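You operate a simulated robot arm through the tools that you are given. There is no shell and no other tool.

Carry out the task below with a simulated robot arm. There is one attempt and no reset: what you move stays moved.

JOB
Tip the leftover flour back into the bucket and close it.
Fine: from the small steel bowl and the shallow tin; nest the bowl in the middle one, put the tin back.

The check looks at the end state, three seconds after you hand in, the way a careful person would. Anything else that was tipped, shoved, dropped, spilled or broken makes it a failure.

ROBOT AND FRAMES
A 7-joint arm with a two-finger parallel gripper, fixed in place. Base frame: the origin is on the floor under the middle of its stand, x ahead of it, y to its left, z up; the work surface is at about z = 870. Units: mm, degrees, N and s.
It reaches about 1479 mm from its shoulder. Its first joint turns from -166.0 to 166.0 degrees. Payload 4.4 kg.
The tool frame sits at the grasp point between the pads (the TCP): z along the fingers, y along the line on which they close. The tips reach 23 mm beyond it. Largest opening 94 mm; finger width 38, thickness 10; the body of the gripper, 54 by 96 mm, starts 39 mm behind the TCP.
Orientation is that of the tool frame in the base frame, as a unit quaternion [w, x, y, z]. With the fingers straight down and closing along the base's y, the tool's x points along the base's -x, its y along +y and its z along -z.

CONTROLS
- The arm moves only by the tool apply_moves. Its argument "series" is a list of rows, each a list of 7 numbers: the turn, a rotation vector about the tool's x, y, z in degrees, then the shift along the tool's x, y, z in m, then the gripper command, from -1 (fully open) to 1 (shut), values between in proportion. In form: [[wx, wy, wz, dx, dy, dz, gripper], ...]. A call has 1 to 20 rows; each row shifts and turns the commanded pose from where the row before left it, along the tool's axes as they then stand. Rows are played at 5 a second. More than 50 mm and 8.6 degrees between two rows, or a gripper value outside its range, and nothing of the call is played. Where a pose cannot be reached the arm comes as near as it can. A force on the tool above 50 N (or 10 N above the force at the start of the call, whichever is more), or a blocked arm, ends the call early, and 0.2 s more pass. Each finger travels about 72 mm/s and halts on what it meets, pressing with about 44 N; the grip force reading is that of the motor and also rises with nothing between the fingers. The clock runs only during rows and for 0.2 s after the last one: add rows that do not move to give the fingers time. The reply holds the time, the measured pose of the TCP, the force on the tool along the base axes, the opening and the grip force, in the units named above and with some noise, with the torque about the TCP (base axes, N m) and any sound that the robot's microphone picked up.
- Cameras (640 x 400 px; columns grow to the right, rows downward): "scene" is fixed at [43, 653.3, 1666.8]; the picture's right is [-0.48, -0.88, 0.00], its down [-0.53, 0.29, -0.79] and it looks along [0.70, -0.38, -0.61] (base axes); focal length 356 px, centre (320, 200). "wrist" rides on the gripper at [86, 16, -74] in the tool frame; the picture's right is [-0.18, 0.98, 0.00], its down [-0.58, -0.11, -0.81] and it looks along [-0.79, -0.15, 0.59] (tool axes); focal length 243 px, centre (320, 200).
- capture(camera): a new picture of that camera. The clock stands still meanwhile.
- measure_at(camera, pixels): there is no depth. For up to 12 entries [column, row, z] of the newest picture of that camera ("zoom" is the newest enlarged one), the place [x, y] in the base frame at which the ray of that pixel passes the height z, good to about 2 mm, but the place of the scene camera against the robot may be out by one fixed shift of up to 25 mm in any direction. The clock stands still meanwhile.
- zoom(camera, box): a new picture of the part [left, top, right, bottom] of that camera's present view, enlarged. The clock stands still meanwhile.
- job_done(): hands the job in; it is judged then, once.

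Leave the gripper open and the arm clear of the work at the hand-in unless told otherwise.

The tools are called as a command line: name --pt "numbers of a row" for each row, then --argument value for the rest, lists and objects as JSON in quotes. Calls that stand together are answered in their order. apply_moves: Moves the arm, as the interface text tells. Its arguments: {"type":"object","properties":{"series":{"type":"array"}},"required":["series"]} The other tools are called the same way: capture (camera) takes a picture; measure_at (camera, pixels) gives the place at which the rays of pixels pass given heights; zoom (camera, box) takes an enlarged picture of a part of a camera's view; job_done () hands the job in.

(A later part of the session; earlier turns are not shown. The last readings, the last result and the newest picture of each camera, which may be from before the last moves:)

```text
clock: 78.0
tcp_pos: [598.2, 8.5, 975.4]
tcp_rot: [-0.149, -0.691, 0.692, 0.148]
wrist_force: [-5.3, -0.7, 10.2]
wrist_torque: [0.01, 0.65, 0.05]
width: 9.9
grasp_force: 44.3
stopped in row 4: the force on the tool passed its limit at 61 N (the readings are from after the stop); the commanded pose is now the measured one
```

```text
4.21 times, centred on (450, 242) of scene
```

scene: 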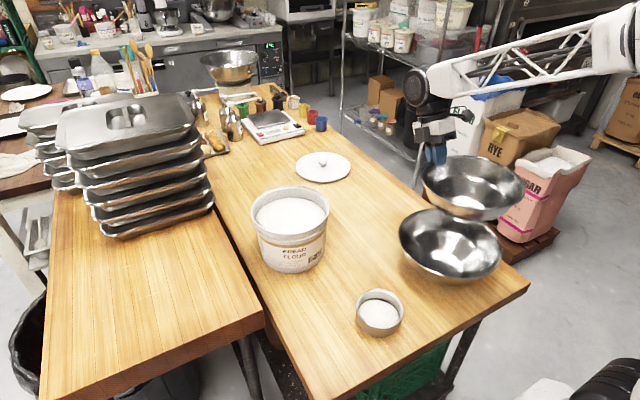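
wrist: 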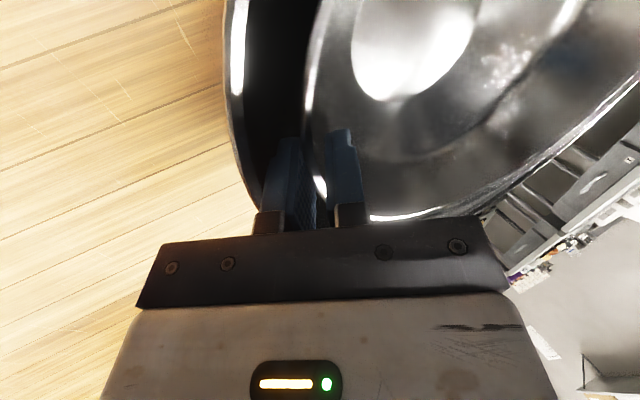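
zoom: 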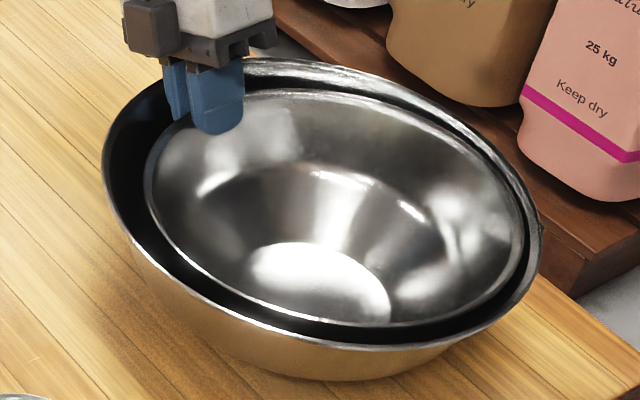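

The small bowl sits about 9 mm off-centre toward the right front, so its wall may touch early. I'll lift 4 mm, re-centre by (+3,+5) mm, and feel downward in 2 mm steps.

apply_moves --pt "0 0 0 0 0.0017 -0.0036 1" --pt "0 0 0 -0.005 -0.0027 -0.0013 1" --pt "0 0 0 0 0 0 1"

apply_moves --pt "0 0 0 0 -0.00085 0.0018 1" --pt "0 0 0 0 -0.00085 0.0018 1" --pt "0 0 0 0 0 0 1"

```text
clock: 78.8
tcp_pos: [600.7, 13.1, 978.7]
tcp_rot: [0.149, 0.691, -0.691, -0.149]
wrist_force: [-1.8, -5.0, 8.2]
wrist_torque: [-0.08, 0.28, 0.37]
width: 8.9
grasp_force: 44.0
```

```text
clock: 79.7
tcp_pos: [603.7, 12.0, 975.8]
tcp_rot: [-0.147, -0.691, 0.692, 0.146]
wrist_force: [-6.1, -1.5, 13.0]
wrist_torque: [0.15, 0.77, 0.15]
width: 9.2
grasp_force: 44.4
stopped in row 3: the force on the tool passed its limit at 51 N (the readings are from after the stop); the commanded pose is now the measured one
```

Still touching near TCP z 976–979. I'll check how high the small bowl's inner base is, from where its bottom disc appears in the scene (about 450,262).

zoom --camera "scene" --box '[395, 195, 505, 290]'

capture --camera "wrist"

```text
4.21 times, centred on (450, 242) of scene
```

zoom: 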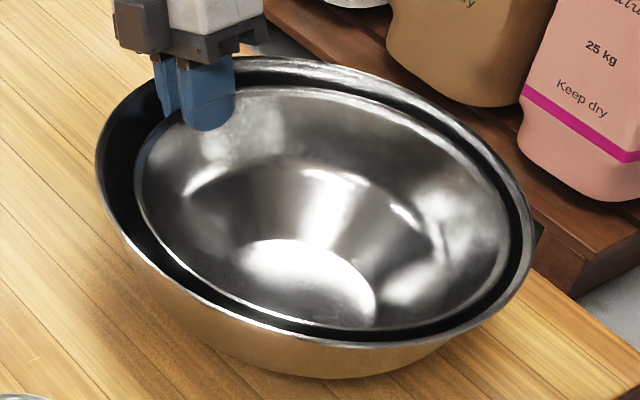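

```text
taken
```

wrist: 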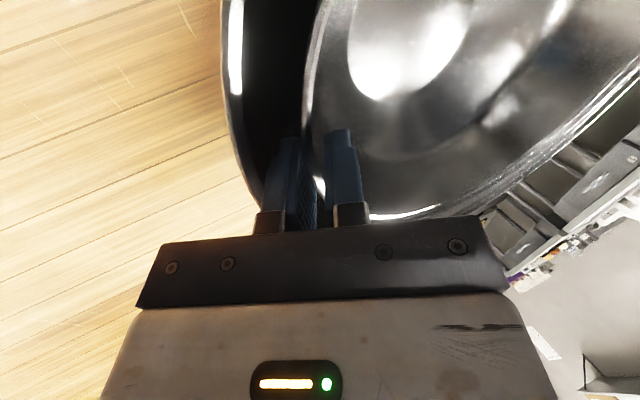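

The middle bowl has shifted about 4 mm together with the small one, so the two are seated against each other here. I'll stop pushing. Next I'll ease up 2 mm and open the fingers only a little, since the outer finger is inside the middle bowl.

apply_moves --pt "0 0 0 0 0.0008 -0.0018 1" --pt "0 0 0 0 0 0 1"

```text
clock: 80.3
tcp_pos: [603.4, 13.9, 980.0]
tcp_rot: [0.147, 0.692, -0.692, -0.148]
wrist_force: [-3.7, -0.8, 4.4]
wrist_torque: [0.1, 0.23, 0.1]
width: 8.9
grasp_force: 44.2
```

Contact is now light, about 7 N net. I'll open the fingers slightly, to about 14 and then 20 mm.

apply_moves --pt "0 0 0 0 0 0 0.7" --pt "0 0 0 0 0 0 0.7" --pt "0 0 0 0 0 0 0.6" --pt "0 0 0 0 0 0 0.6"

zoom --camera "scene" --box '[395, 195, 505, 290]'

capture --camera "wrist"

```text
clock: 81.3
tcp_pos: [602.9, 12.6, 979.1]
tcp_rot: [-0.148, -0.691, 0.692, 0.148]
wrist_force: [-2.4, -1.4, 2.9]
wrist_torque: [0.05, -0.04, 0.04]
width: 17.5
grasp_force: 0.1
```

```text
4.21 times, centred on (450, 242) of scene
```

zoom: 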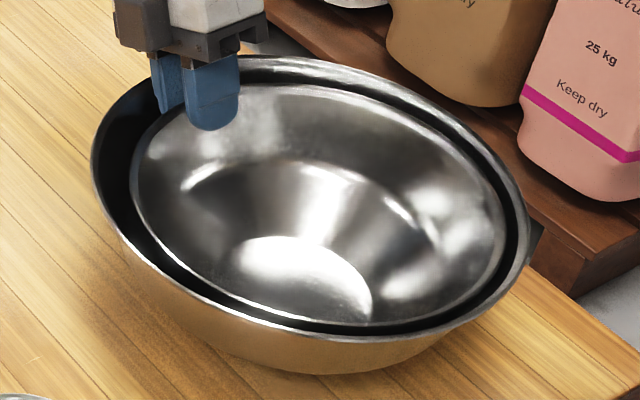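

```text
taken
```

wrist: 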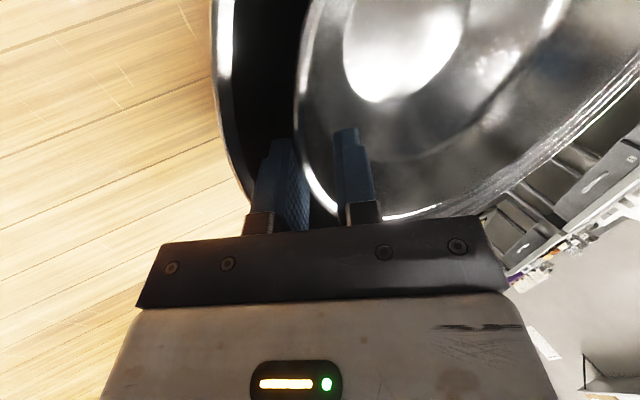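

The small bowl is free of the fingers (17.5 mm opening, forces near zero). Next I'll withdraw slowly along the finger direction and watch the force.

apply_moves --pt "0 0 0 0 0 -0.004 0.6" --pt "0 0 0 0 0 -0.006 0.6" --pt "0 0 0 0 0 -0.008 0.6" --pt "0 0 0 0 0 0 0.6"

zoom --camera "scene" --box '[395, 195, 505, 290]'

```text
clock: 82.3
tcp_pos: [611.2, 13.1, 995.4]
tcp_rot: [-0.148, -0.691, 0.692, 0.148]
wrist_force: [2.4, 0.1, -1.2]
wrist_torque: [-0.03, -0.08, 0.03]
width: 19.8
grasp_force: 1.6
```

```text
4.21 times, centred on (450, 242) of scene
```

zoom: 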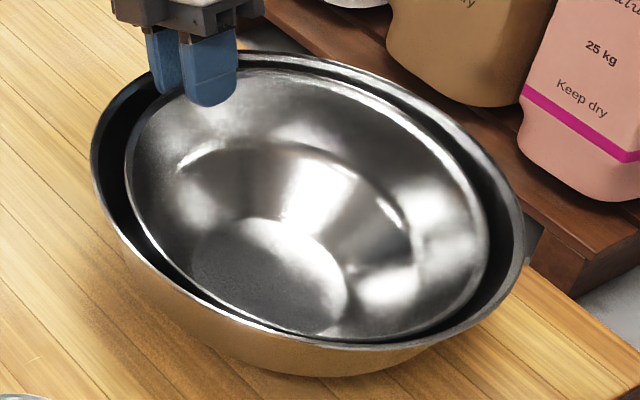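

The inner finger is catching and has lifted that side of the small bowl a little. I'll go back 8 mm along the fingers and shift toward the bowl's centre to free it.

apply_moves --pt "0 0 0 0 0.003 0.004 0.6" --pt "0 0 0 0 0.003 0.004 0.6" --pt "0 0 0 0 0 0 0.6"

capture --camera "wrist"

zoom --camera "scene" --box '[395, 195, 505, 290]'

```text
clock: 83.1
tcp_pos: [603.1, 13.5, 991.7]
tcp_rot: [0.146, 0.692, -0.692, -0.147]
wrist_force: [4.9, 1.0, 8.6]
wrist_torque: [0.03, -0.3, -0.03]
width: 19.8
grasp_force: 1.4
```

```text
taken
```

wrist: 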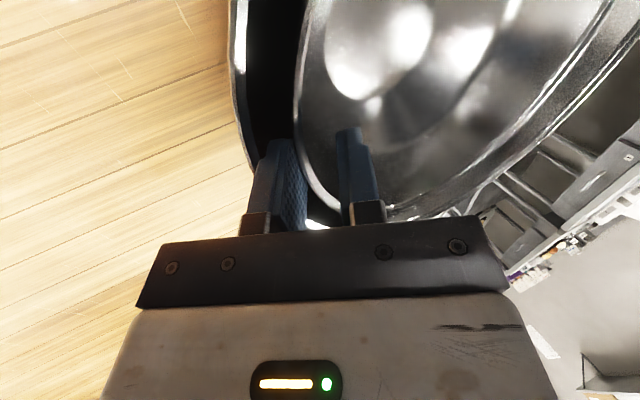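

```text
4.21 times, centred on (450, 242) of scene
```

zoom: 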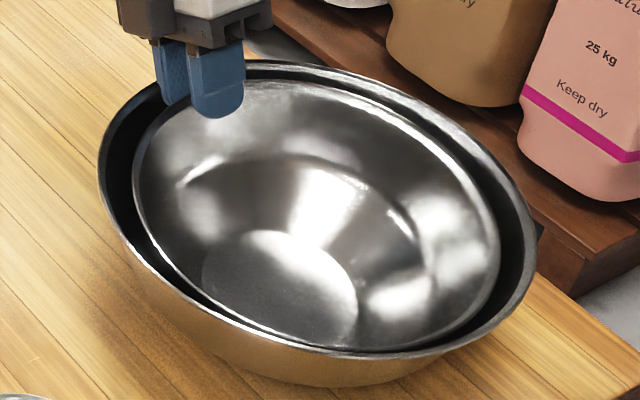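

The fingers still touch the tilted bowl on both sides. I'll open a little more, to about 28 mm, which still leaves room to the middle bowl's wall.

apply_moves --pt "0 0 0 0 0 0 0.5" --pt "0 0 0 0 0 0 0.4" --pt "0 0 0 0 0 0 0.4" --pt "0 0 0 0 0 0 0.4"

capture --camera "wrist"

zoom --camera "scene" --box '[395, 195, 505, 290]'

```text
clock: 84.1
tcp_pos: [601.3, 11.7, 990.7]
tcp_rot: [-0.147, -0.692, 0.692, 0.147]
wrist_force: [-2.8, 0.1, 0.5]
wrist_torque: [-0.01, -0.02, 0.0]
width: 26.5
grasp_force: 0.0
```

```text
taken
```

wrist: 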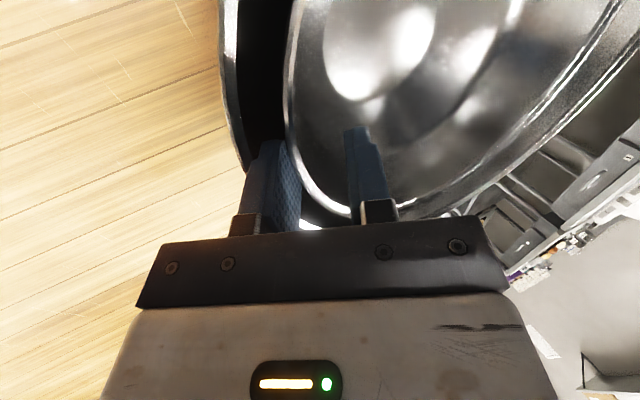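

```text
4.21 times, centred on (450, 242) of scene
```

zoom: 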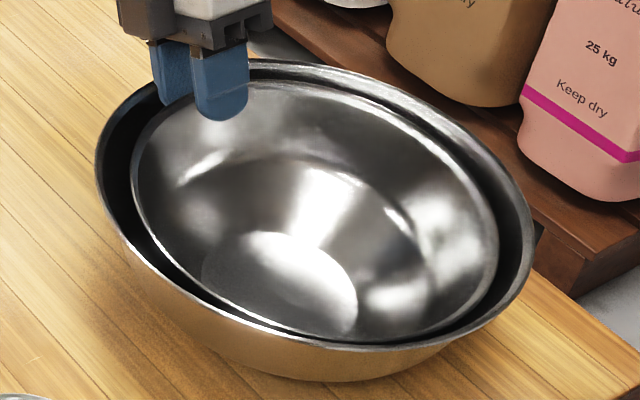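

Forces are near zero now (−2.8 N in x), with the small bowl's gripped side resting slightly high because the outer finger is still under its flare. I'll withdraw slowly again, in small steps.

apply_moves --pt "0 0 0 0 0.001 -0.004 0.4" --pt "0 0 0 0 0.001 -0.004 0.4" --pt "0 0 0 0 0.001 -0.004 0.4" --pt "0 0 0 0 0 0 0.4"

capture --camera "wrist"

zoom --camera "scene" --box '[395, 195, 505, 290]'

```text
clock: 85.1
tcp_pos: [604.2, 11.9, 1002.8]
tcp_rot: [-0.147, -0.691, 0.692, 0.148]
wrist_force: [-0.2, -0.4, -3.5]
wrist_torque: [0.01, -0.18, -0.03]
width: 29.0
grasp_force: 0.7
```

```text
taken
```

wrist: 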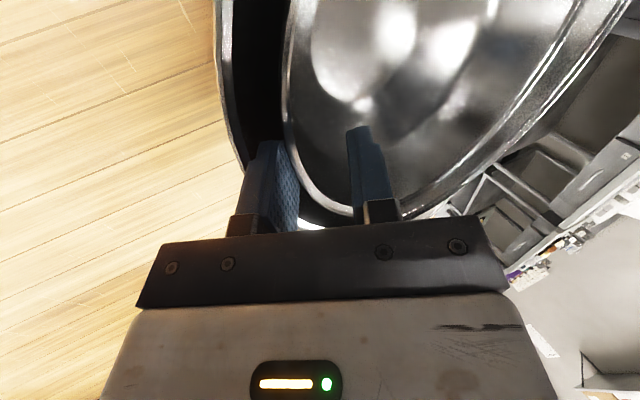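

```text
4.21 times, centred on (450, 242) of scene
```

zoom: 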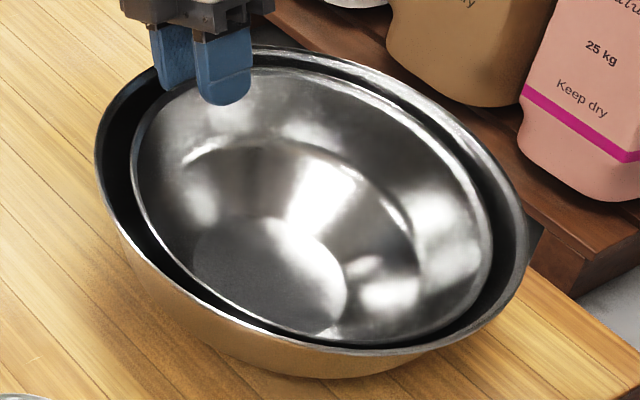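

Both bowls lift slightly with the finger, so the outer finger is wedged between the two walls. I'll go back down the same 12 mm at once, then close again on the rim.

apply_moves --pt "0 0 0 0 -0.001 0.004 0.4" --pt "0 0 0 0 -0.001 0.004 0.4" --pt "0 0 0 0 -0.001 0.004 0.4" --pt "0 0 0 0 0 0 0.4"

zoom --camera "scene" --box '[395, 195, 505, 290]'

```text
clock: 86.1
tcp_pos: [601.8, 12.3, 990.6]
tcp_rot: [0.147, 0.692, -0.692, -0.147]
wrist_force: [10.7, -0.2, 18.0]
wrist_torque: [0.09, -0.79, 0.0]
width: 28.8
grasp_force: 0.5
```

```text
4.21 times, centred on (450, 242) of scene
```

zoom: 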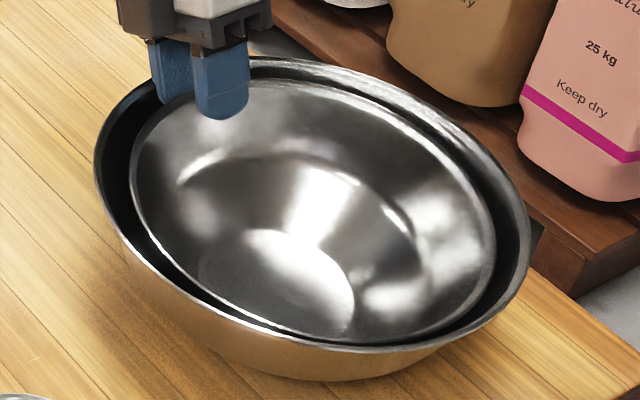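

Pressing down now loads the finger's back against the middle bowl's rim. I'll ease up 4 mm and close on the small bowl's rim again, so it can be lifted out cleanly and placed a different way.

apply_moves --pt "0 0 0 0 0.0017 -0.0036 0.4" --pt "0 0 0 0 0 0 0.6" --pt "0 0 0 0 0 0 0.8" --pt "0 0 0 0 0 0 1" --pt "0 0 0 0 0 0 1" --pt "0 0 0 0 0 0 1"

capture --camera "wrist"

zoom --camera "scene" --box '[395, 195, 505, 290]'

```text
clock: 87.5
tcp_pos: [601.3, 12.8, 993.3]
tcp_rot: [-0.148, -0.691, 0.692, 0.147]
wrist_force: [-0.8, 0.2, 0.4]
wrist_torque: [-0.01, -0.31, 0.0]
width: 9.6
grasp_force: 43.8
```

```text
taken
```

wrist: 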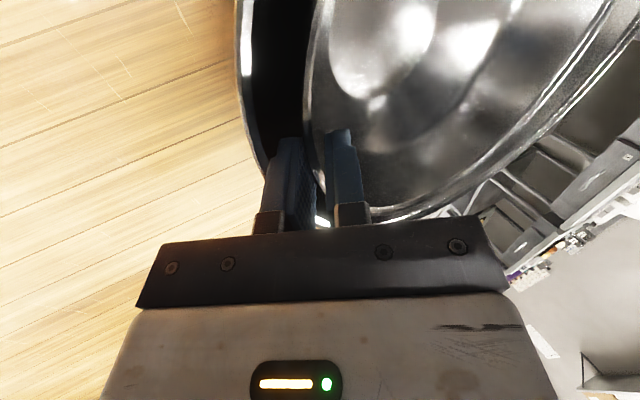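

```text
4.21 times, centred on (450, 242) of scene
```

zoom: 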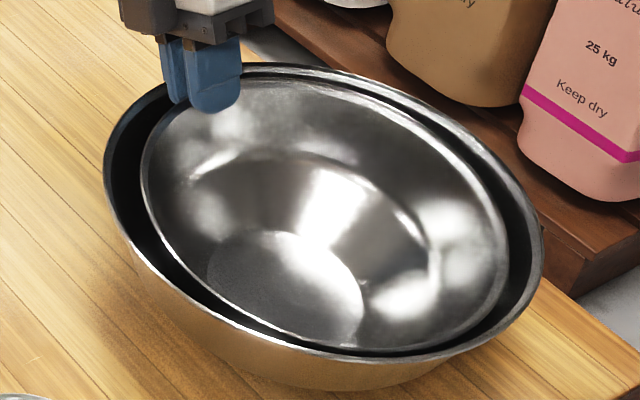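

Regripped with light forces, and the middle bowl is back where it was. Now I'll raise the gripped side about 20° by turning about the bowl's centre. That brings the fingers above the middle bowl's rim before I let go.

apply_moves --pt "2.5 0 0 0 0.0024 -0.0039 1" --pt "2.5 0 0 0 0.0024 -0.0039 1" --pt "2.5 0 0 0 0.0024 -0.0039 1" --pt "2.5 0 0 0 0.0024 -0.0039 1" --pt "0 0 0 0 0 0 1"

zoom --camera "scene" --box '[395, 195, 505, 290]'

```text
clock: 88.7
tcp_pos: [597.4, 12.1, 1013.0]
tcp_rot: [-0.086, -0.701, 0.703, 0.087]
wrist_force: [1.6, 0.3, -3.4]
wrist_torque: [0.04, -0.34, -0.06]
width: 9.5
grasp_force: 44.1
```

```text
4.21 times, centred on (450, 242) of scene
```

zoom: 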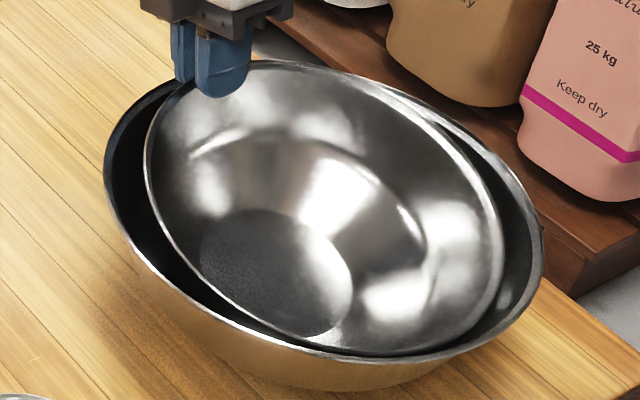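

The gripped side is up, the fingertips are about 12 mm above the middle bowl's rim, and the bowl hangs nearly free. I'll lower gently in 1.5 mm steps until it rests.

apply_moves --pt "0 0 0 0 -0.0004 0.0015 1" --pt "0 0 0 0 -0.0004 0.0015 1" --pt "0 0 0 0 0 0 1"

```text
clock: 89.5
tcp_pos: [598.7, 12.9, 1008.9]
tcp_rot: [-0.087, -0.702, 0.702, 0.087]
wrist_force: [1.6, 0.3, -2.3]
wrist_torque: [0.0, -0.34, -0.02]
width: 9.2
grasp_force: 44.1
```

apply_moves --pt "0 0 0 0 -0.0004 0.0015 1" --pt "0 0 0 0 -0.0004 0.0015 1" --pt "0 0 0 0 0 0 1"

capture --camera "wrist"

```text
clock: 90.3
tcp_pos: [597.7, 12.1, 1006.2]
tcp_rot: [-0.088, -0.702, 0.702, 0.087]
wrist_force: [1.5, -0.3, -2.1]
wrist_torque: [0.01, -0.28, 0.04]
width: 9.0
grasp_force: 43.9
```

```text
taken
```

wrist: 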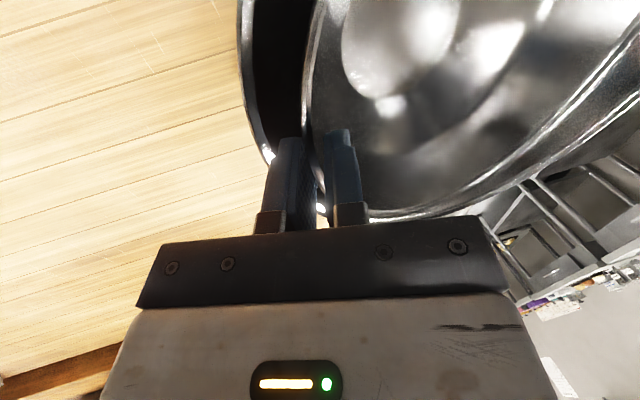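

The bowl is nearly at rest, but the outer finger would swing down onto the middle bowl's rim as it opens. I'll tilt another 12° about the bowl's centre, so the fingers stand upright and well above that rim.

apply_moves --pt "4 0 0 0 0.0037 -0.0063 1" --pt "4 0 0 0 0.0037 -0.0063 1" --pt "4 0 0 0 0.0037 -0.0063 1" --pt "0 0 0 0 0 0 1"

zoom --camera "scene" --box '[395, 185, 515, 290]'

capture --camera "wrist"

```text
clock: 91.3
tcp_pos: [590.8, 14.6, 1026.5]
tcp_rot: [-0.012, -0.707, 0.707, 0.012]
wrist_force: [3.8, -0.3, 5.1]
wrist_torque: [-0.08, 0.46, 0.11]
width: 8.9
grasp_force: 43.4
```

```text
3.81 times, centred on (455, 238) of scene
```

zoom: 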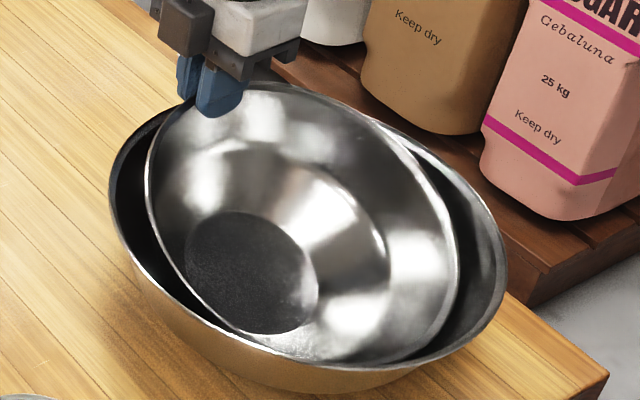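

```text
taken
```

wrist: 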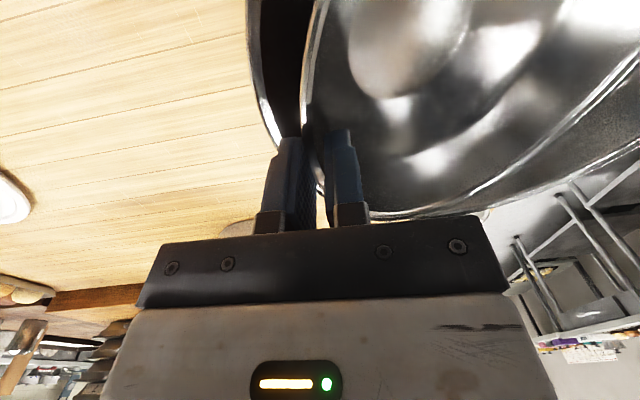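

The near side of the bowl now rests in the middle bowl (about 5 N upward), and the fingers are upright and clear of the lower rim. I'll open the gripper fully and let the gripped side swing down.

apply_moves --pt "0 0 0 0 0 -0.001 1" --pt "0 0 0 0 0 0 0.6" --pt "0 0 0 0 0 0 0.2" --pt "0 0 0 0 0 0 -0.3" --pt "0 0 0 0 0 0 -1" --pt "0 0 0 0 0 0 -1" --pt "0 0 0 0 0 0 -1"

zoom --camera "scene" --box '[395, 185, 515, 290]'

capture --camera "wrist"

```text
clock: 92.9
tcp_pos: [591.3, 13.9, 1027.5]
tcp_rot: [0.013, 0.707, -0.707, -0.013]
wrist_force: [0.1, -0.4, -0.1]
wrist_torque: [-0.02, 0.02, 0.01]
width: 94.0
grasp_force: 0.1
```

```text
3.81 times, centred on (455, 238) of scene
```

zoom: 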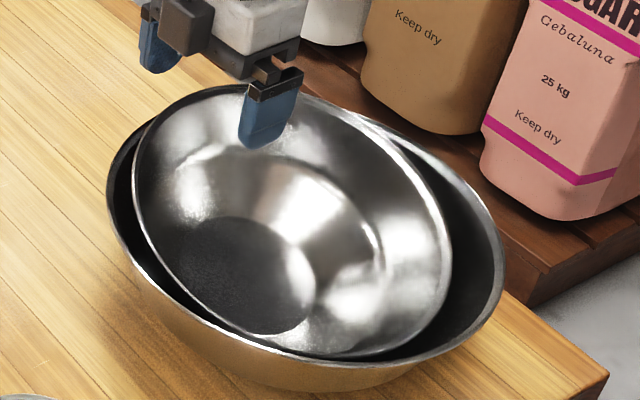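

```text
taken
```

wrist: 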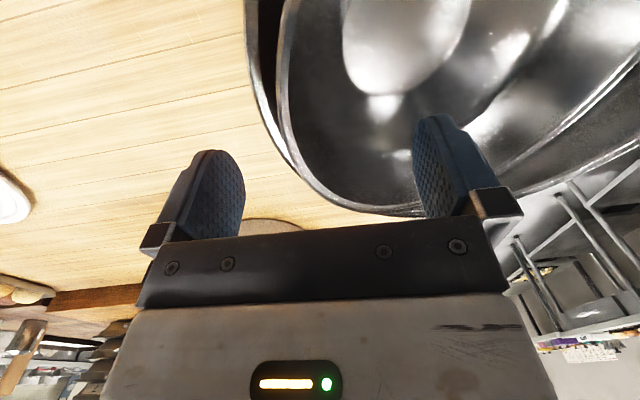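

Released cleanly, but the small bowl has stayed tilted in the middle one, high on the far side. I'll rise straight up 90 mm and look at it.

apply_moves --pt "0 0 0 0 0 -0.02 -1" --pt "0 0 0 0 0 -0.035 -1" --pt "0 0 0 0 0 -0.035 -1" --pt "0 0 0 0 0 0 0.5" --pt "0 0 0 0 0 0 1" --pt "0 0 0 0 0 0 1" --pt "0 0 0 0 0 0 1"

zoom --camera "scene" --box '[395, 185, 515, 290]'

capture --camera "wrist"

```text
clock: 94.5
tcp_pos: [593.8, 11.8, 1117.5]
tcp_rot: [0.013, 0.707, -0.707, -0.014]
wrist_force: [0.3, 0.2, -0.4]
wrist_torque: [0.04, 0.02, 0.02]
width: 0.0
grasp_force: 42.4
```

```text
3.81 times, centred on (455, 238) of scene
```

zoom: 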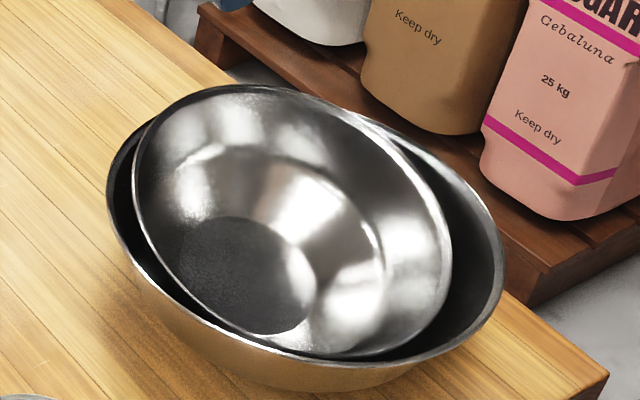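

```text
taken
```

wrist: 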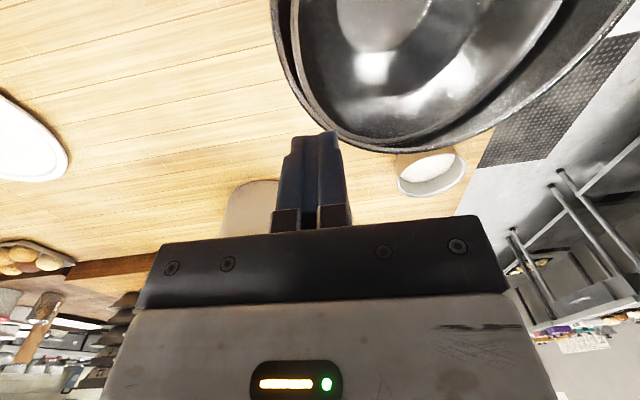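

The small bowl leans on the far side: its +x wall rests against the middle bowl's rim. I'll zoom to see the contact better.

zoom --camera "wrist" --box '[255, 0, 495, 170]'

zoom --camera "scene" --box '[420, 195, 500, 245]'

measure_at --camera "wrist" --pixels '[[271, 5, 978], [277, 40, 978], [300, 103, 978], [350, 145, 978], [430, 148, 978], [293, 5, 1000], [297, 40, 1000], [310, 92, 1000], [293, 5, 1020], [297, 40, 1020], [310, 92, 1020]]'

```text
2.35 times, centred on (375, 85) of wrist
```

zoom: 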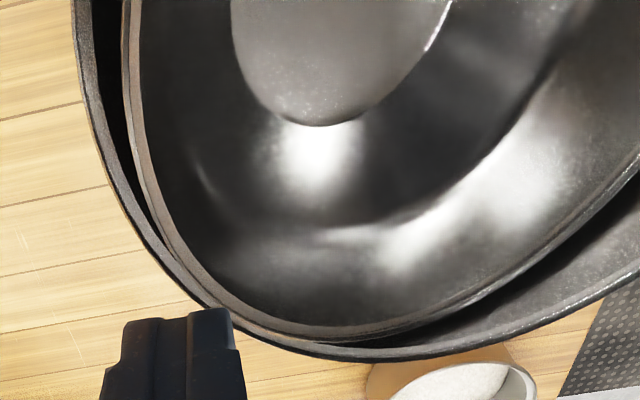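

```text
8.00 times, centred on (460, 220) of scene
```

zoom: 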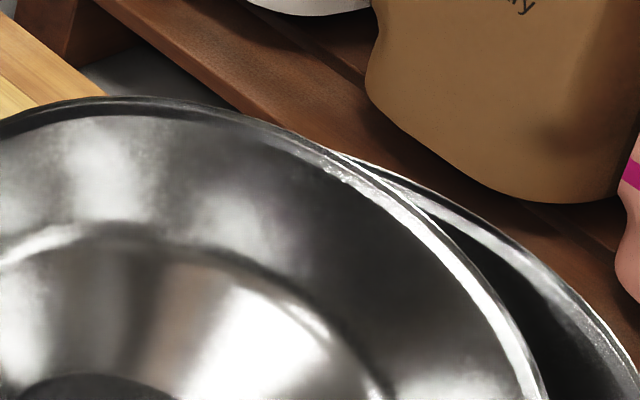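

```text
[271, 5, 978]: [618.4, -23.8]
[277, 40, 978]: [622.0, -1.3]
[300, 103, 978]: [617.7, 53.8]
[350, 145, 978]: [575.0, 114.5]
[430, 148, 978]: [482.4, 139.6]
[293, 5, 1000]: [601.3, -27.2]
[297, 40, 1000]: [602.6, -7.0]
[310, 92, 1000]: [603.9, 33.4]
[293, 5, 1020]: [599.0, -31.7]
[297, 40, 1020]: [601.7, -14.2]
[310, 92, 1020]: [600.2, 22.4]
```

The lean is mainly on the +x side. The fingers are closed, so I'll come down over that rim point, about (601,15), to just above it, then press gently in small steps.

apply_moves --pt "0 0 0 -0.0015 -0.0048 0.03 1" --pt "0 0 0 -0.0015 -0.0048 0.03 1" --pt "0 0 0 0 0 0.006 1" --pt "0 0 0 0 0 0.003 1" --pt "0 0 0 0 0 0 1"

zoom --camera "scene" --box '[395, 185, 515, 290]'

capture --camera "wrist"

```text
clock: 95.7
tcp_pos: [601.6, 16.0, 1048.8]
tcp_rot: [0.013, 0.707, -0.707, -0.013]
wrist_force: [-0.2, 0.2, -0.5]
wrist_torque: [0.02, -0.01, 0.01]
width: 0.0
grasp_force: 42.0
```

```text
3.81 times, centred on (455, 238) of scene
```

zoom: 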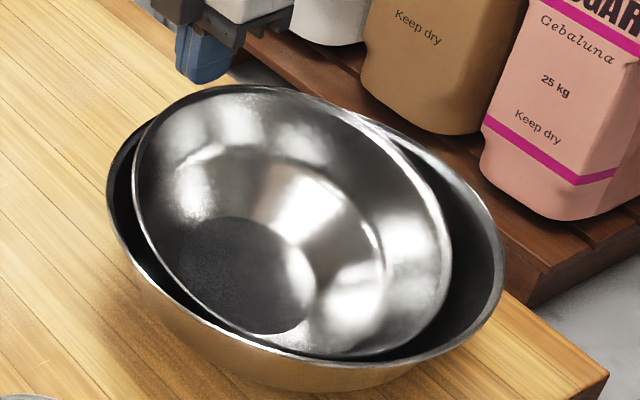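

```text
taken
```

wrist: 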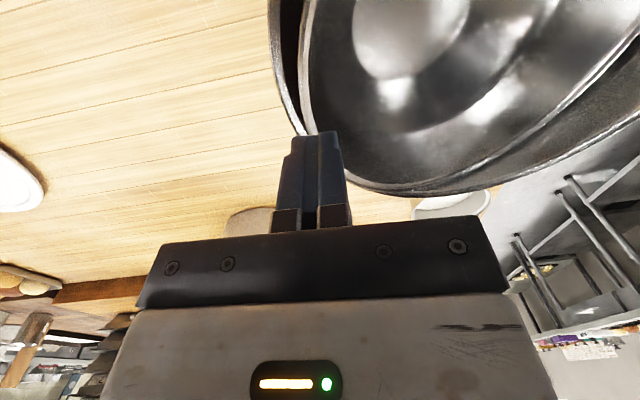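

The tips are just above the rim. I'll press down in 2 mm steps.

apply_moves --pt "0 0 0 0 0 0.002 1" --pt "0 0 0 0 0 0.002 1" --pt "0 0 0 0 0 0.002 1" --pt "0 0 0 0 0 0.002 1" --pt "0 0 0 0 0 0.002 1" --pt "0 0 0 0 0 0 1"

zoom --camera "scene" --box '[395, 185, 515, 290]'

```text
clock: 97.1
tcp_pos: [599.3, 16.8, 1037.0]
tcp_rot: [0.013, 0.707, -0.707, -0.013]
wrist_force: [-0.1, 0.7, 0.1]
wrist_torque: [-0.01, 0.02, -0.04]
width: 0.0
grasp_force: 42.4
```

```text
3.81 times, centred on (455, 238) of scene
```

zoom: 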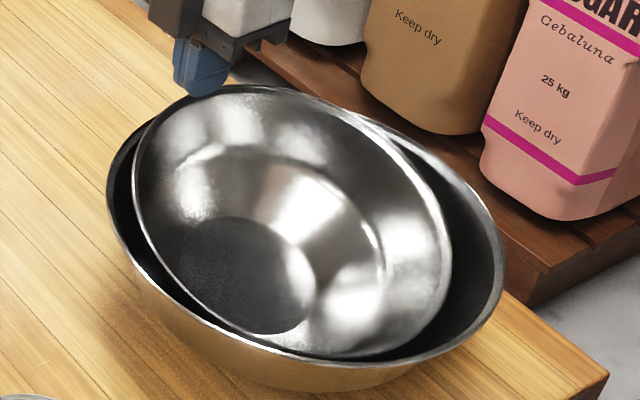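

apply_moves --pt "0 0 0 0 0 0.002 1" --pt "0 0 0 0 0 0.002 1" --pt "0 0 0 0 0 0.002 1" --pt "0 0 0 0 0 0 1"

capture --camera "wrist"

zoom --camera "scene" --box '[395, 185, 515, 290]'

```text
clock: 98.1
tcp_pos: [599.4, 17.2, 1032.0]
tcp_rot: [-0.013, -0.707, 0.707, 0.013]
wrist_force: [0.5, 0.1, -0.8]
wrist_torque: [0.0, 0.01, -0.02]
width: 0.2
grasp_force: 42.0
```

```text
taken
```

wrist: 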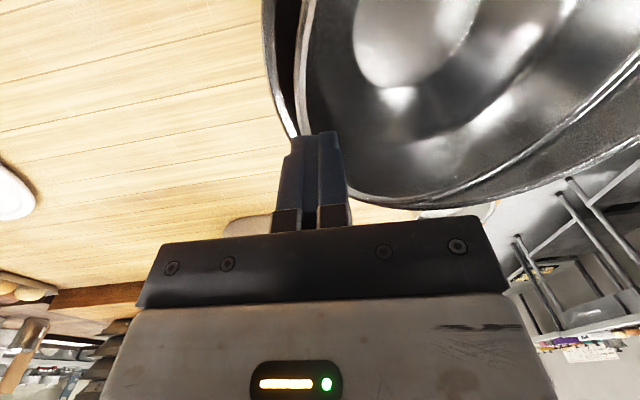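

```text
3.81 times, centred on (455, 238) of scene
```

zoom: 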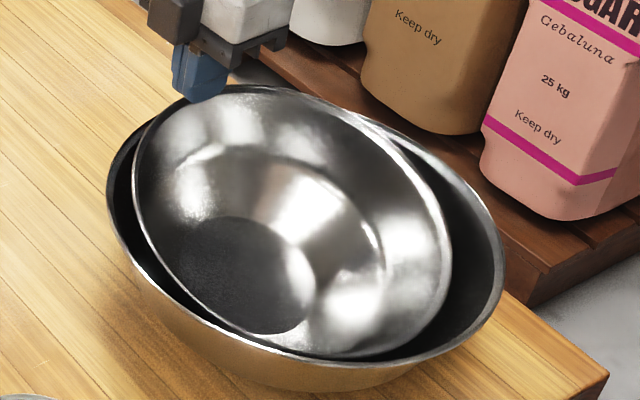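

apply_moves --pt "0 0 0 0 0 0.002 1" --pt "0 0 0 0 0 0.002 1" --pt "0 0 0 0 0 0.002 1" --pt "0 0 0 0 0 0 1"

zoom --camera "scene" --box '[395, 185, 515, 290]'

```text
clock: 99.1
tcp_pos: [599.1, 15.7, 1026.0]
tcp_rot: [-0.012, -0.706, 0.708, 0.013]
wrist_force: [0.4, 0.6, 0.3]
wrist_torque: [0.01, -0.03, -0.01]
width: 0.0
grasp_force: 42.5
```

```text
3.81 times, centred on (455, 238) of scene
```

zoom: 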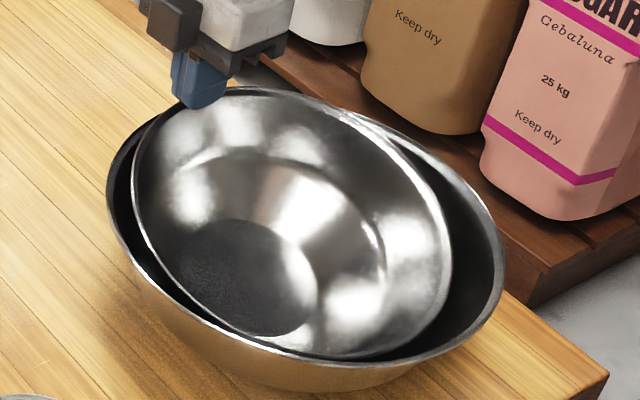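

The rim has started to go down with the tips, at almost no force. I'll continue.

apply_moves --pt "0 0 0 0 0 0.002 1" --pt "0 0 0 0 0 0.002 1" --pt "0 0 0 0 0 0.002 1" --pt "0 0 0 0 0 0.002 1" --pt "0 0 0 0 0 0 1"

zoom --camera "scene" --box '[395, 185, 515, 290]'

capture --camera "wrist"

```text
clock: 100.3
tcp_pos: [600.4, 16.4, 1017.7]
tcp_rot: [0.014, 0.707, -0.707, -0.013]
wrist_force: [0.2, -0.5, -0.2]
wrist_torque: [-0.01, -0.01, 0.01]
width: 0.1
grasp_force: 42.9
```

```text
3.81 times, centred on (455, 238) of scene
```

zoom: 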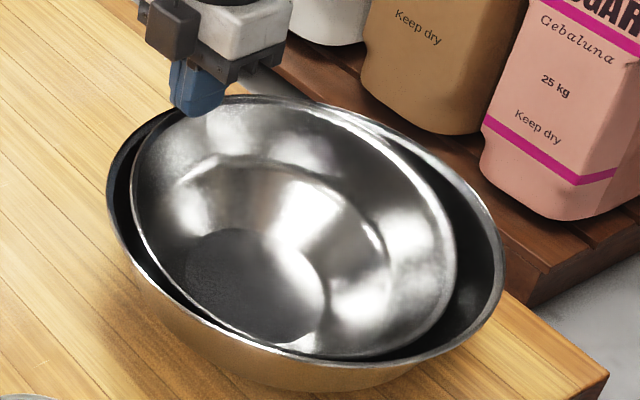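

```text
taken
```

wrist: 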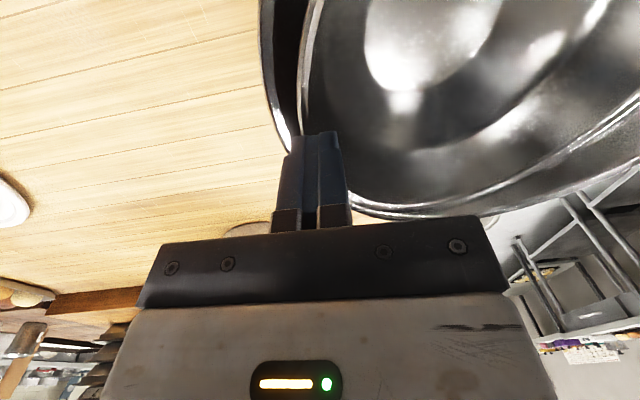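

The bowl is levelling smoothly without force. I'll press another 10 mm.

apply_moves --pt "0 0 0 0 0 0.002 1" --pt "0 0 0 0 0 0.002 1" --pt "0 0 0 0 0 0.002 1" --pt "0 0 0 0 0 0.002 1" --pt "0 0 0 0 0 0.002 1" --pt "0 0 0 0 0 0 1"

zoom --camera "scene" --box '[395, 185, 515, 290]'

```text
clock: 101.7
tcp_pos: [599.5, 15.0, 1008.3]
tcp_rot: [-0.013, -0.707, 0.707, 0.013]
wrist_force: [0.7, -1.0, 0.9]
wrist_torque: [0.0, 0.02, -0.02]
width: 0.0
grasp_force: 42.2
```

```text
3.81 times, centred on (455, 238) of scene
```

zoom: 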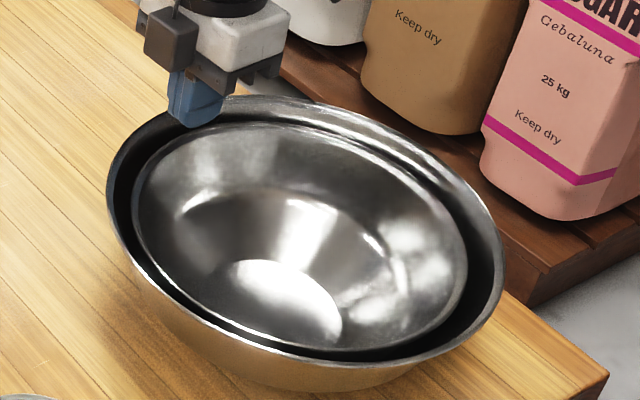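

The small bowl dropped into place. It now sits level inside the middle bowl with its rim just below the other rim. I'll rise away and confirm.

apply_moves --pt "0 0 0 0 0 -0.01 1" --pt "0 0 0 0 0 -0.04 1" --pt "0 0 0 0 0 -0.05 1" --pt "0 0 0 0 0 -0.05 0.5" --pt "0 0 0 0 0 -0.05 0" --pt "0 0 0 0 0 0 -1" --pt "0 0 0 0 0 0 -1" --pt "0 0 0 0 0 0 -1"

capture --camera "scene"

zoom --camera "scene" --box '[340, 185, 530, 345]'

capture --camera "wrist"

```text
clock: 103.5
tcp_pos: [604.7, 17.3, 1208.5]
tcp_rot: [0.013, 0.707, -0.707, -0.013]
wrist_force: [-0.2, -0.7, 0.2]
wrist_torque: [0.05, -0.03, 0.01]
width: 94.0
grasp_force: 0.1
```

```text
taken
```

scene: 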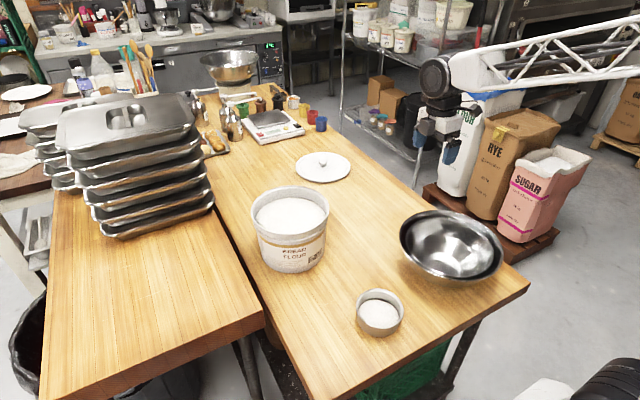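

```text
2.50 times, centred on (435, 265) of scene
```

zoom: 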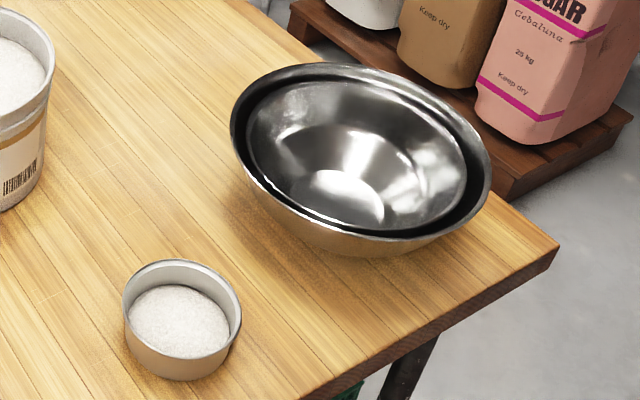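

```text
taken
```

wrist: 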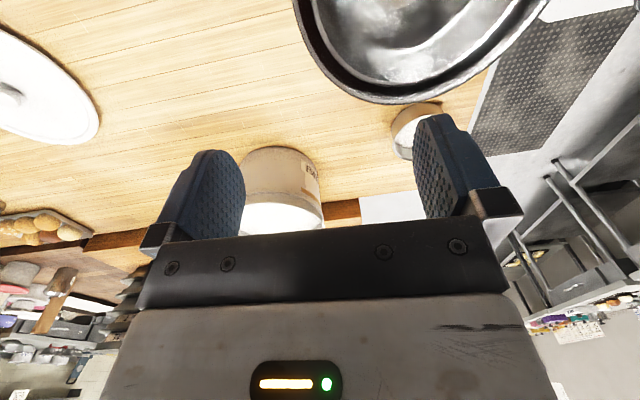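

The bowl is properly nested. Now the tin: I'll move to look at it from above with the hand still turned, about (441,159,1208).

apply_moves --pt "0 0 0 -0.0284 0.0328 0 -1" --pt "0 0 0 -0.0284 0.0328 0 -1" --pt "0 0 0 -0.0284 0.0328 0 -1" --pt "0 0 0 -0.0284 0.0328 0 -1" --pt "0 0 0 -0.0284 0.0328 0 -1" --pt "-2 0 0 0 0 0 -1" --pt "0 0 0 0 0 0 -1"

capture --camera "wrist"

```text
clock: 105.1
tcp_pos: [444.2, 155.7, 1213.1]
tcp_rot: [0.025, 0.707, -0.706, -0.024]
wrist_force: [0.3, 0.2, 0.9]
wrist_torque: [0.0, 0.03, -0.01]
width: 93.8
grasp_force: 0.1
```

```text
taken
```

wrist: 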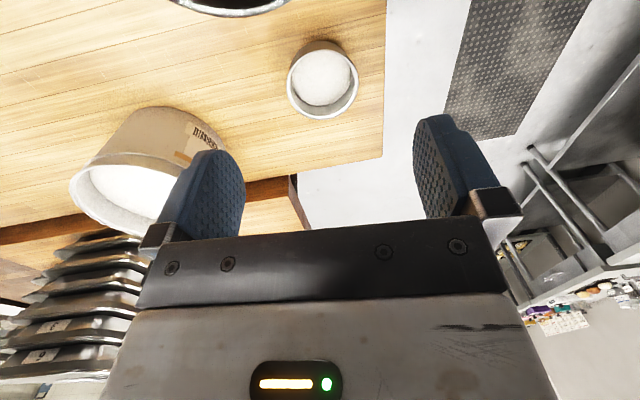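

The tin is clearly visible around (322,82). I'll zoom and measure its rim at several heights.

zoom --camera "wrist" --box '[272, 30, 372, 130]'

```text
4.00 times, centred on (322, 80) of wrist
```

zoom: 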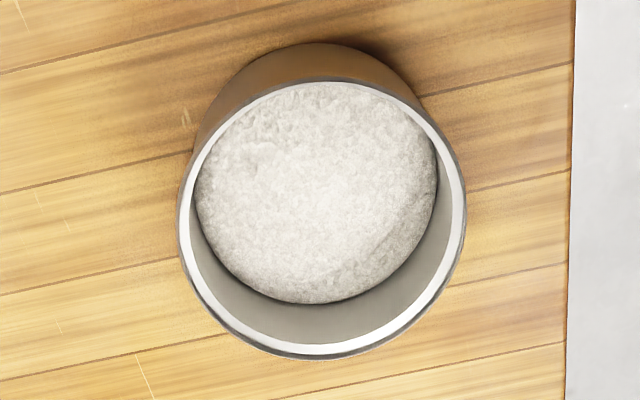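

measure_at --camera "wrist" --pixels '[[287, 86.3, 910], [358.3, 78.8, 910], [322, 49.3, 910], [322, 119.5, 910], [287, 86.3, 922], [358.3, 78.8, 922], [322, 49.3, 922], [322, 119.5, 922], [322, 40.8, 870], [322, 40.8, 875]]'

zoom --camera "wrist" --box '[372, 130, 392, 165]'

```text
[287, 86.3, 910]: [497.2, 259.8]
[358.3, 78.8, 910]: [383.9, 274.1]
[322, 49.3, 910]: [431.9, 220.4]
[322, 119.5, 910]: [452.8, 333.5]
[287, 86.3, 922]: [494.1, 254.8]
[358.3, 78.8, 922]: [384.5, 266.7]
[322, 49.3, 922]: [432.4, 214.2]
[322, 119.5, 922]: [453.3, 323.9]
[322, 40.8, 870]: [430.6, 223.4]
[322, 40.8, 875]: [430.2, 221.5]
```

```text
11.43 times, centred on (382, 148) of wrist
```

zoom: 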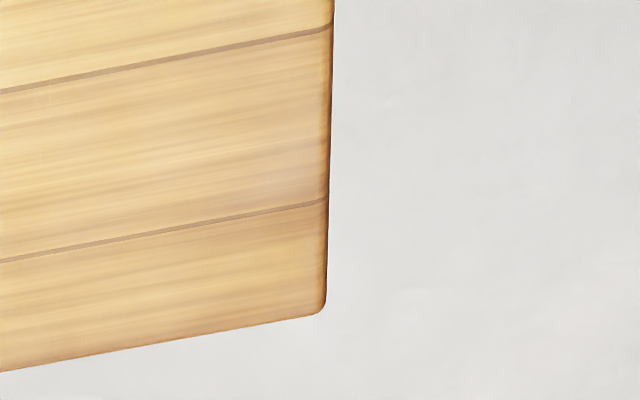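

The tin's rim is at z about 916.5, centre (440.5,273), radius 56, walls tapering about 8°. I'll go to a pre-grasp above its far (+x) rim with the hand leaning 8°.

apply_moves --pt "-4 0 0 0 0 0 -1" --pt "0 0 0 -0.01955 -0.0154 0.0336 -1" --pt "0 0 0 -0.01955 -0.0154 0.0336 -1" --pt "0 0 0 -0.01955 -0.0154 0.0336 -1" --pt "0 0 0 -0.01955 -0.0154 0.0336 -1" --pt "0 0 0 -0.01955 -0.0154 0.0336 -1" --pt "0 0 0 -0.01955 -0.0154 0.0336 -1" --pt "0 0 0 0 0 0 -1"

capture --camera "wrist"

zoom --camera "scene" --box '[320, 230, 440, 350]'

```text
clock: 106.9
tcp_pos: [504.4, 277.5, 1000.2]
tcp_rot: [-0.05, -0.705, 0.706, 0.05]
wrist_force: [0.5, -0.3, -0.3]
wrist_torque: [-0.01, 0.0, 0.0]
width: 94.0
grasp_force: 0.1
```

```text
taken
```

wrist: 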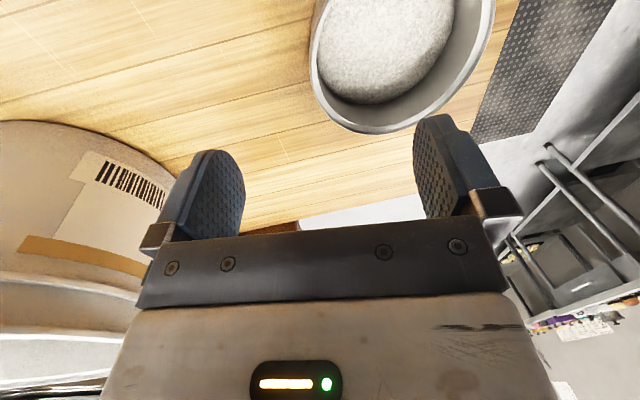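

```text
3.33 times, centred on (380, 290) of scene
```

zoom: 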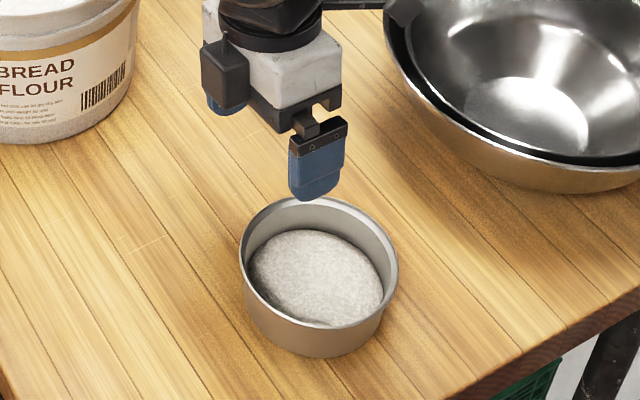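

zoom --camera "wrist" --box '[295, 0, 505, 145]'

measure_at --camera "wrist" --pixels '[[310, 55, 916.5], [313, 80, 916.5], [330, 112, 916.5], [360, 130, 916.5], [420, 127, 916.5], [470, 75, 916.5], [313, 25, 916.5]]'

```text
2.76 times, centred on (400, 72) of wrist
```

zoom: 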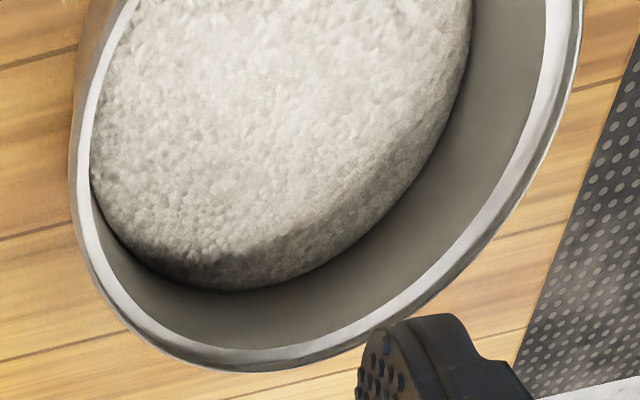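

```text
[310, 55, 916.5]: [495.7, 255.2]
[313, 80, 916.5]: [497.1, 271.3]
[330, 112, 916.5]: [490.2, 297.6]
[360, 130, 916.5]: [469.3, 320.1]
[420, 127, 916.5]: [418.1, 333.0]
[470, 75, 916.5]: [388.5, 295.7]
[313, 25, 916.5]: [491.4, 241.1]
```

The tin's centre is confirmed near (441,272.5). I'll advance 89 mm along the fingers with small corrections, still open.

apply_moves --pt "0 0 0 0.0025 -0.0018 0.0222 -1" --pt "0 0 0 0.0025 -0.0018 0.0222 -1" --pt "0 0 0 0 0 0.0222 -1" --pt "0 0 0 0 0 0.0222 -1" --pt "0 0 0 0 0 0 -1"

zoom --camera "scene" --box '[320, 230, 440, 350]'

capture --camera "wrist"

```text
clock: 108.1
tcp_pos: [496.7, 272.8, 912.9]
tcp_rot: [0.05, 0.706, -0.705, -0.05]
wrist_force: [-0.8, -0.1, 0.7]
wrist_torque: [0.03, 0.01, 0.0]
width: 94.0
grasp_force: 0.0
```

```text
3.33 times, centred on (380, 290) of scene
```

zoom: 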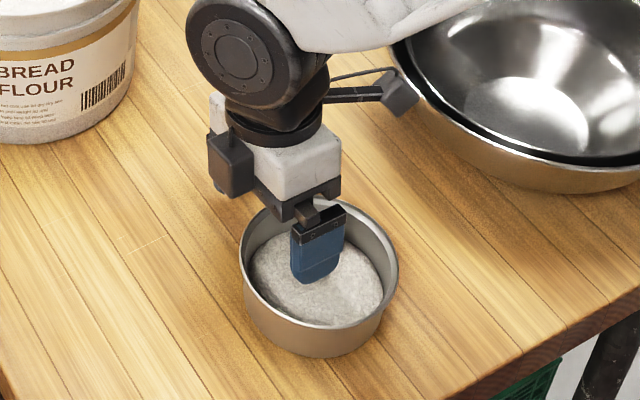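

```text
taken
```

wrist: 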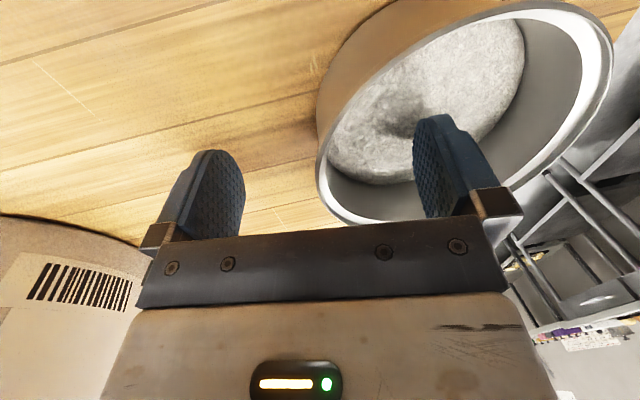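

One finger is inside and one outside, with the rim midway. I'll close the gripper.

apply_moves --pt "0 0 0 0 0 0 0" --pt "0 0 0 0 0 0 0.5" --pt "0 0 0 0 0 0 1" --pt "0 0 0 0 0 0 1" --pt "0 0 0 0 0 0 1" --pt "0 0 0 0 0 0 1"

zoom --camera "scene" --box '[320, 230, 440, 350]'

```text
clock: 109.5
tcp_pos: [495.4, 271.8, 912.2]
tcp_rot: [0.051, 0.705, -0.705, -0.049]
wrist_force: [1.1, 0.4, 0.6]
wrist_torque: [-0.01, -0.11, -0.02]
width: 5.8
grasp_force: 43.7
```

```text
3.33 times, centred on (380, 290) of scene
```

zoom: 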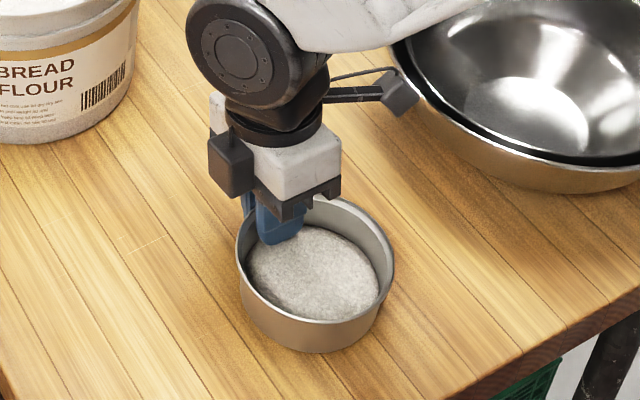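

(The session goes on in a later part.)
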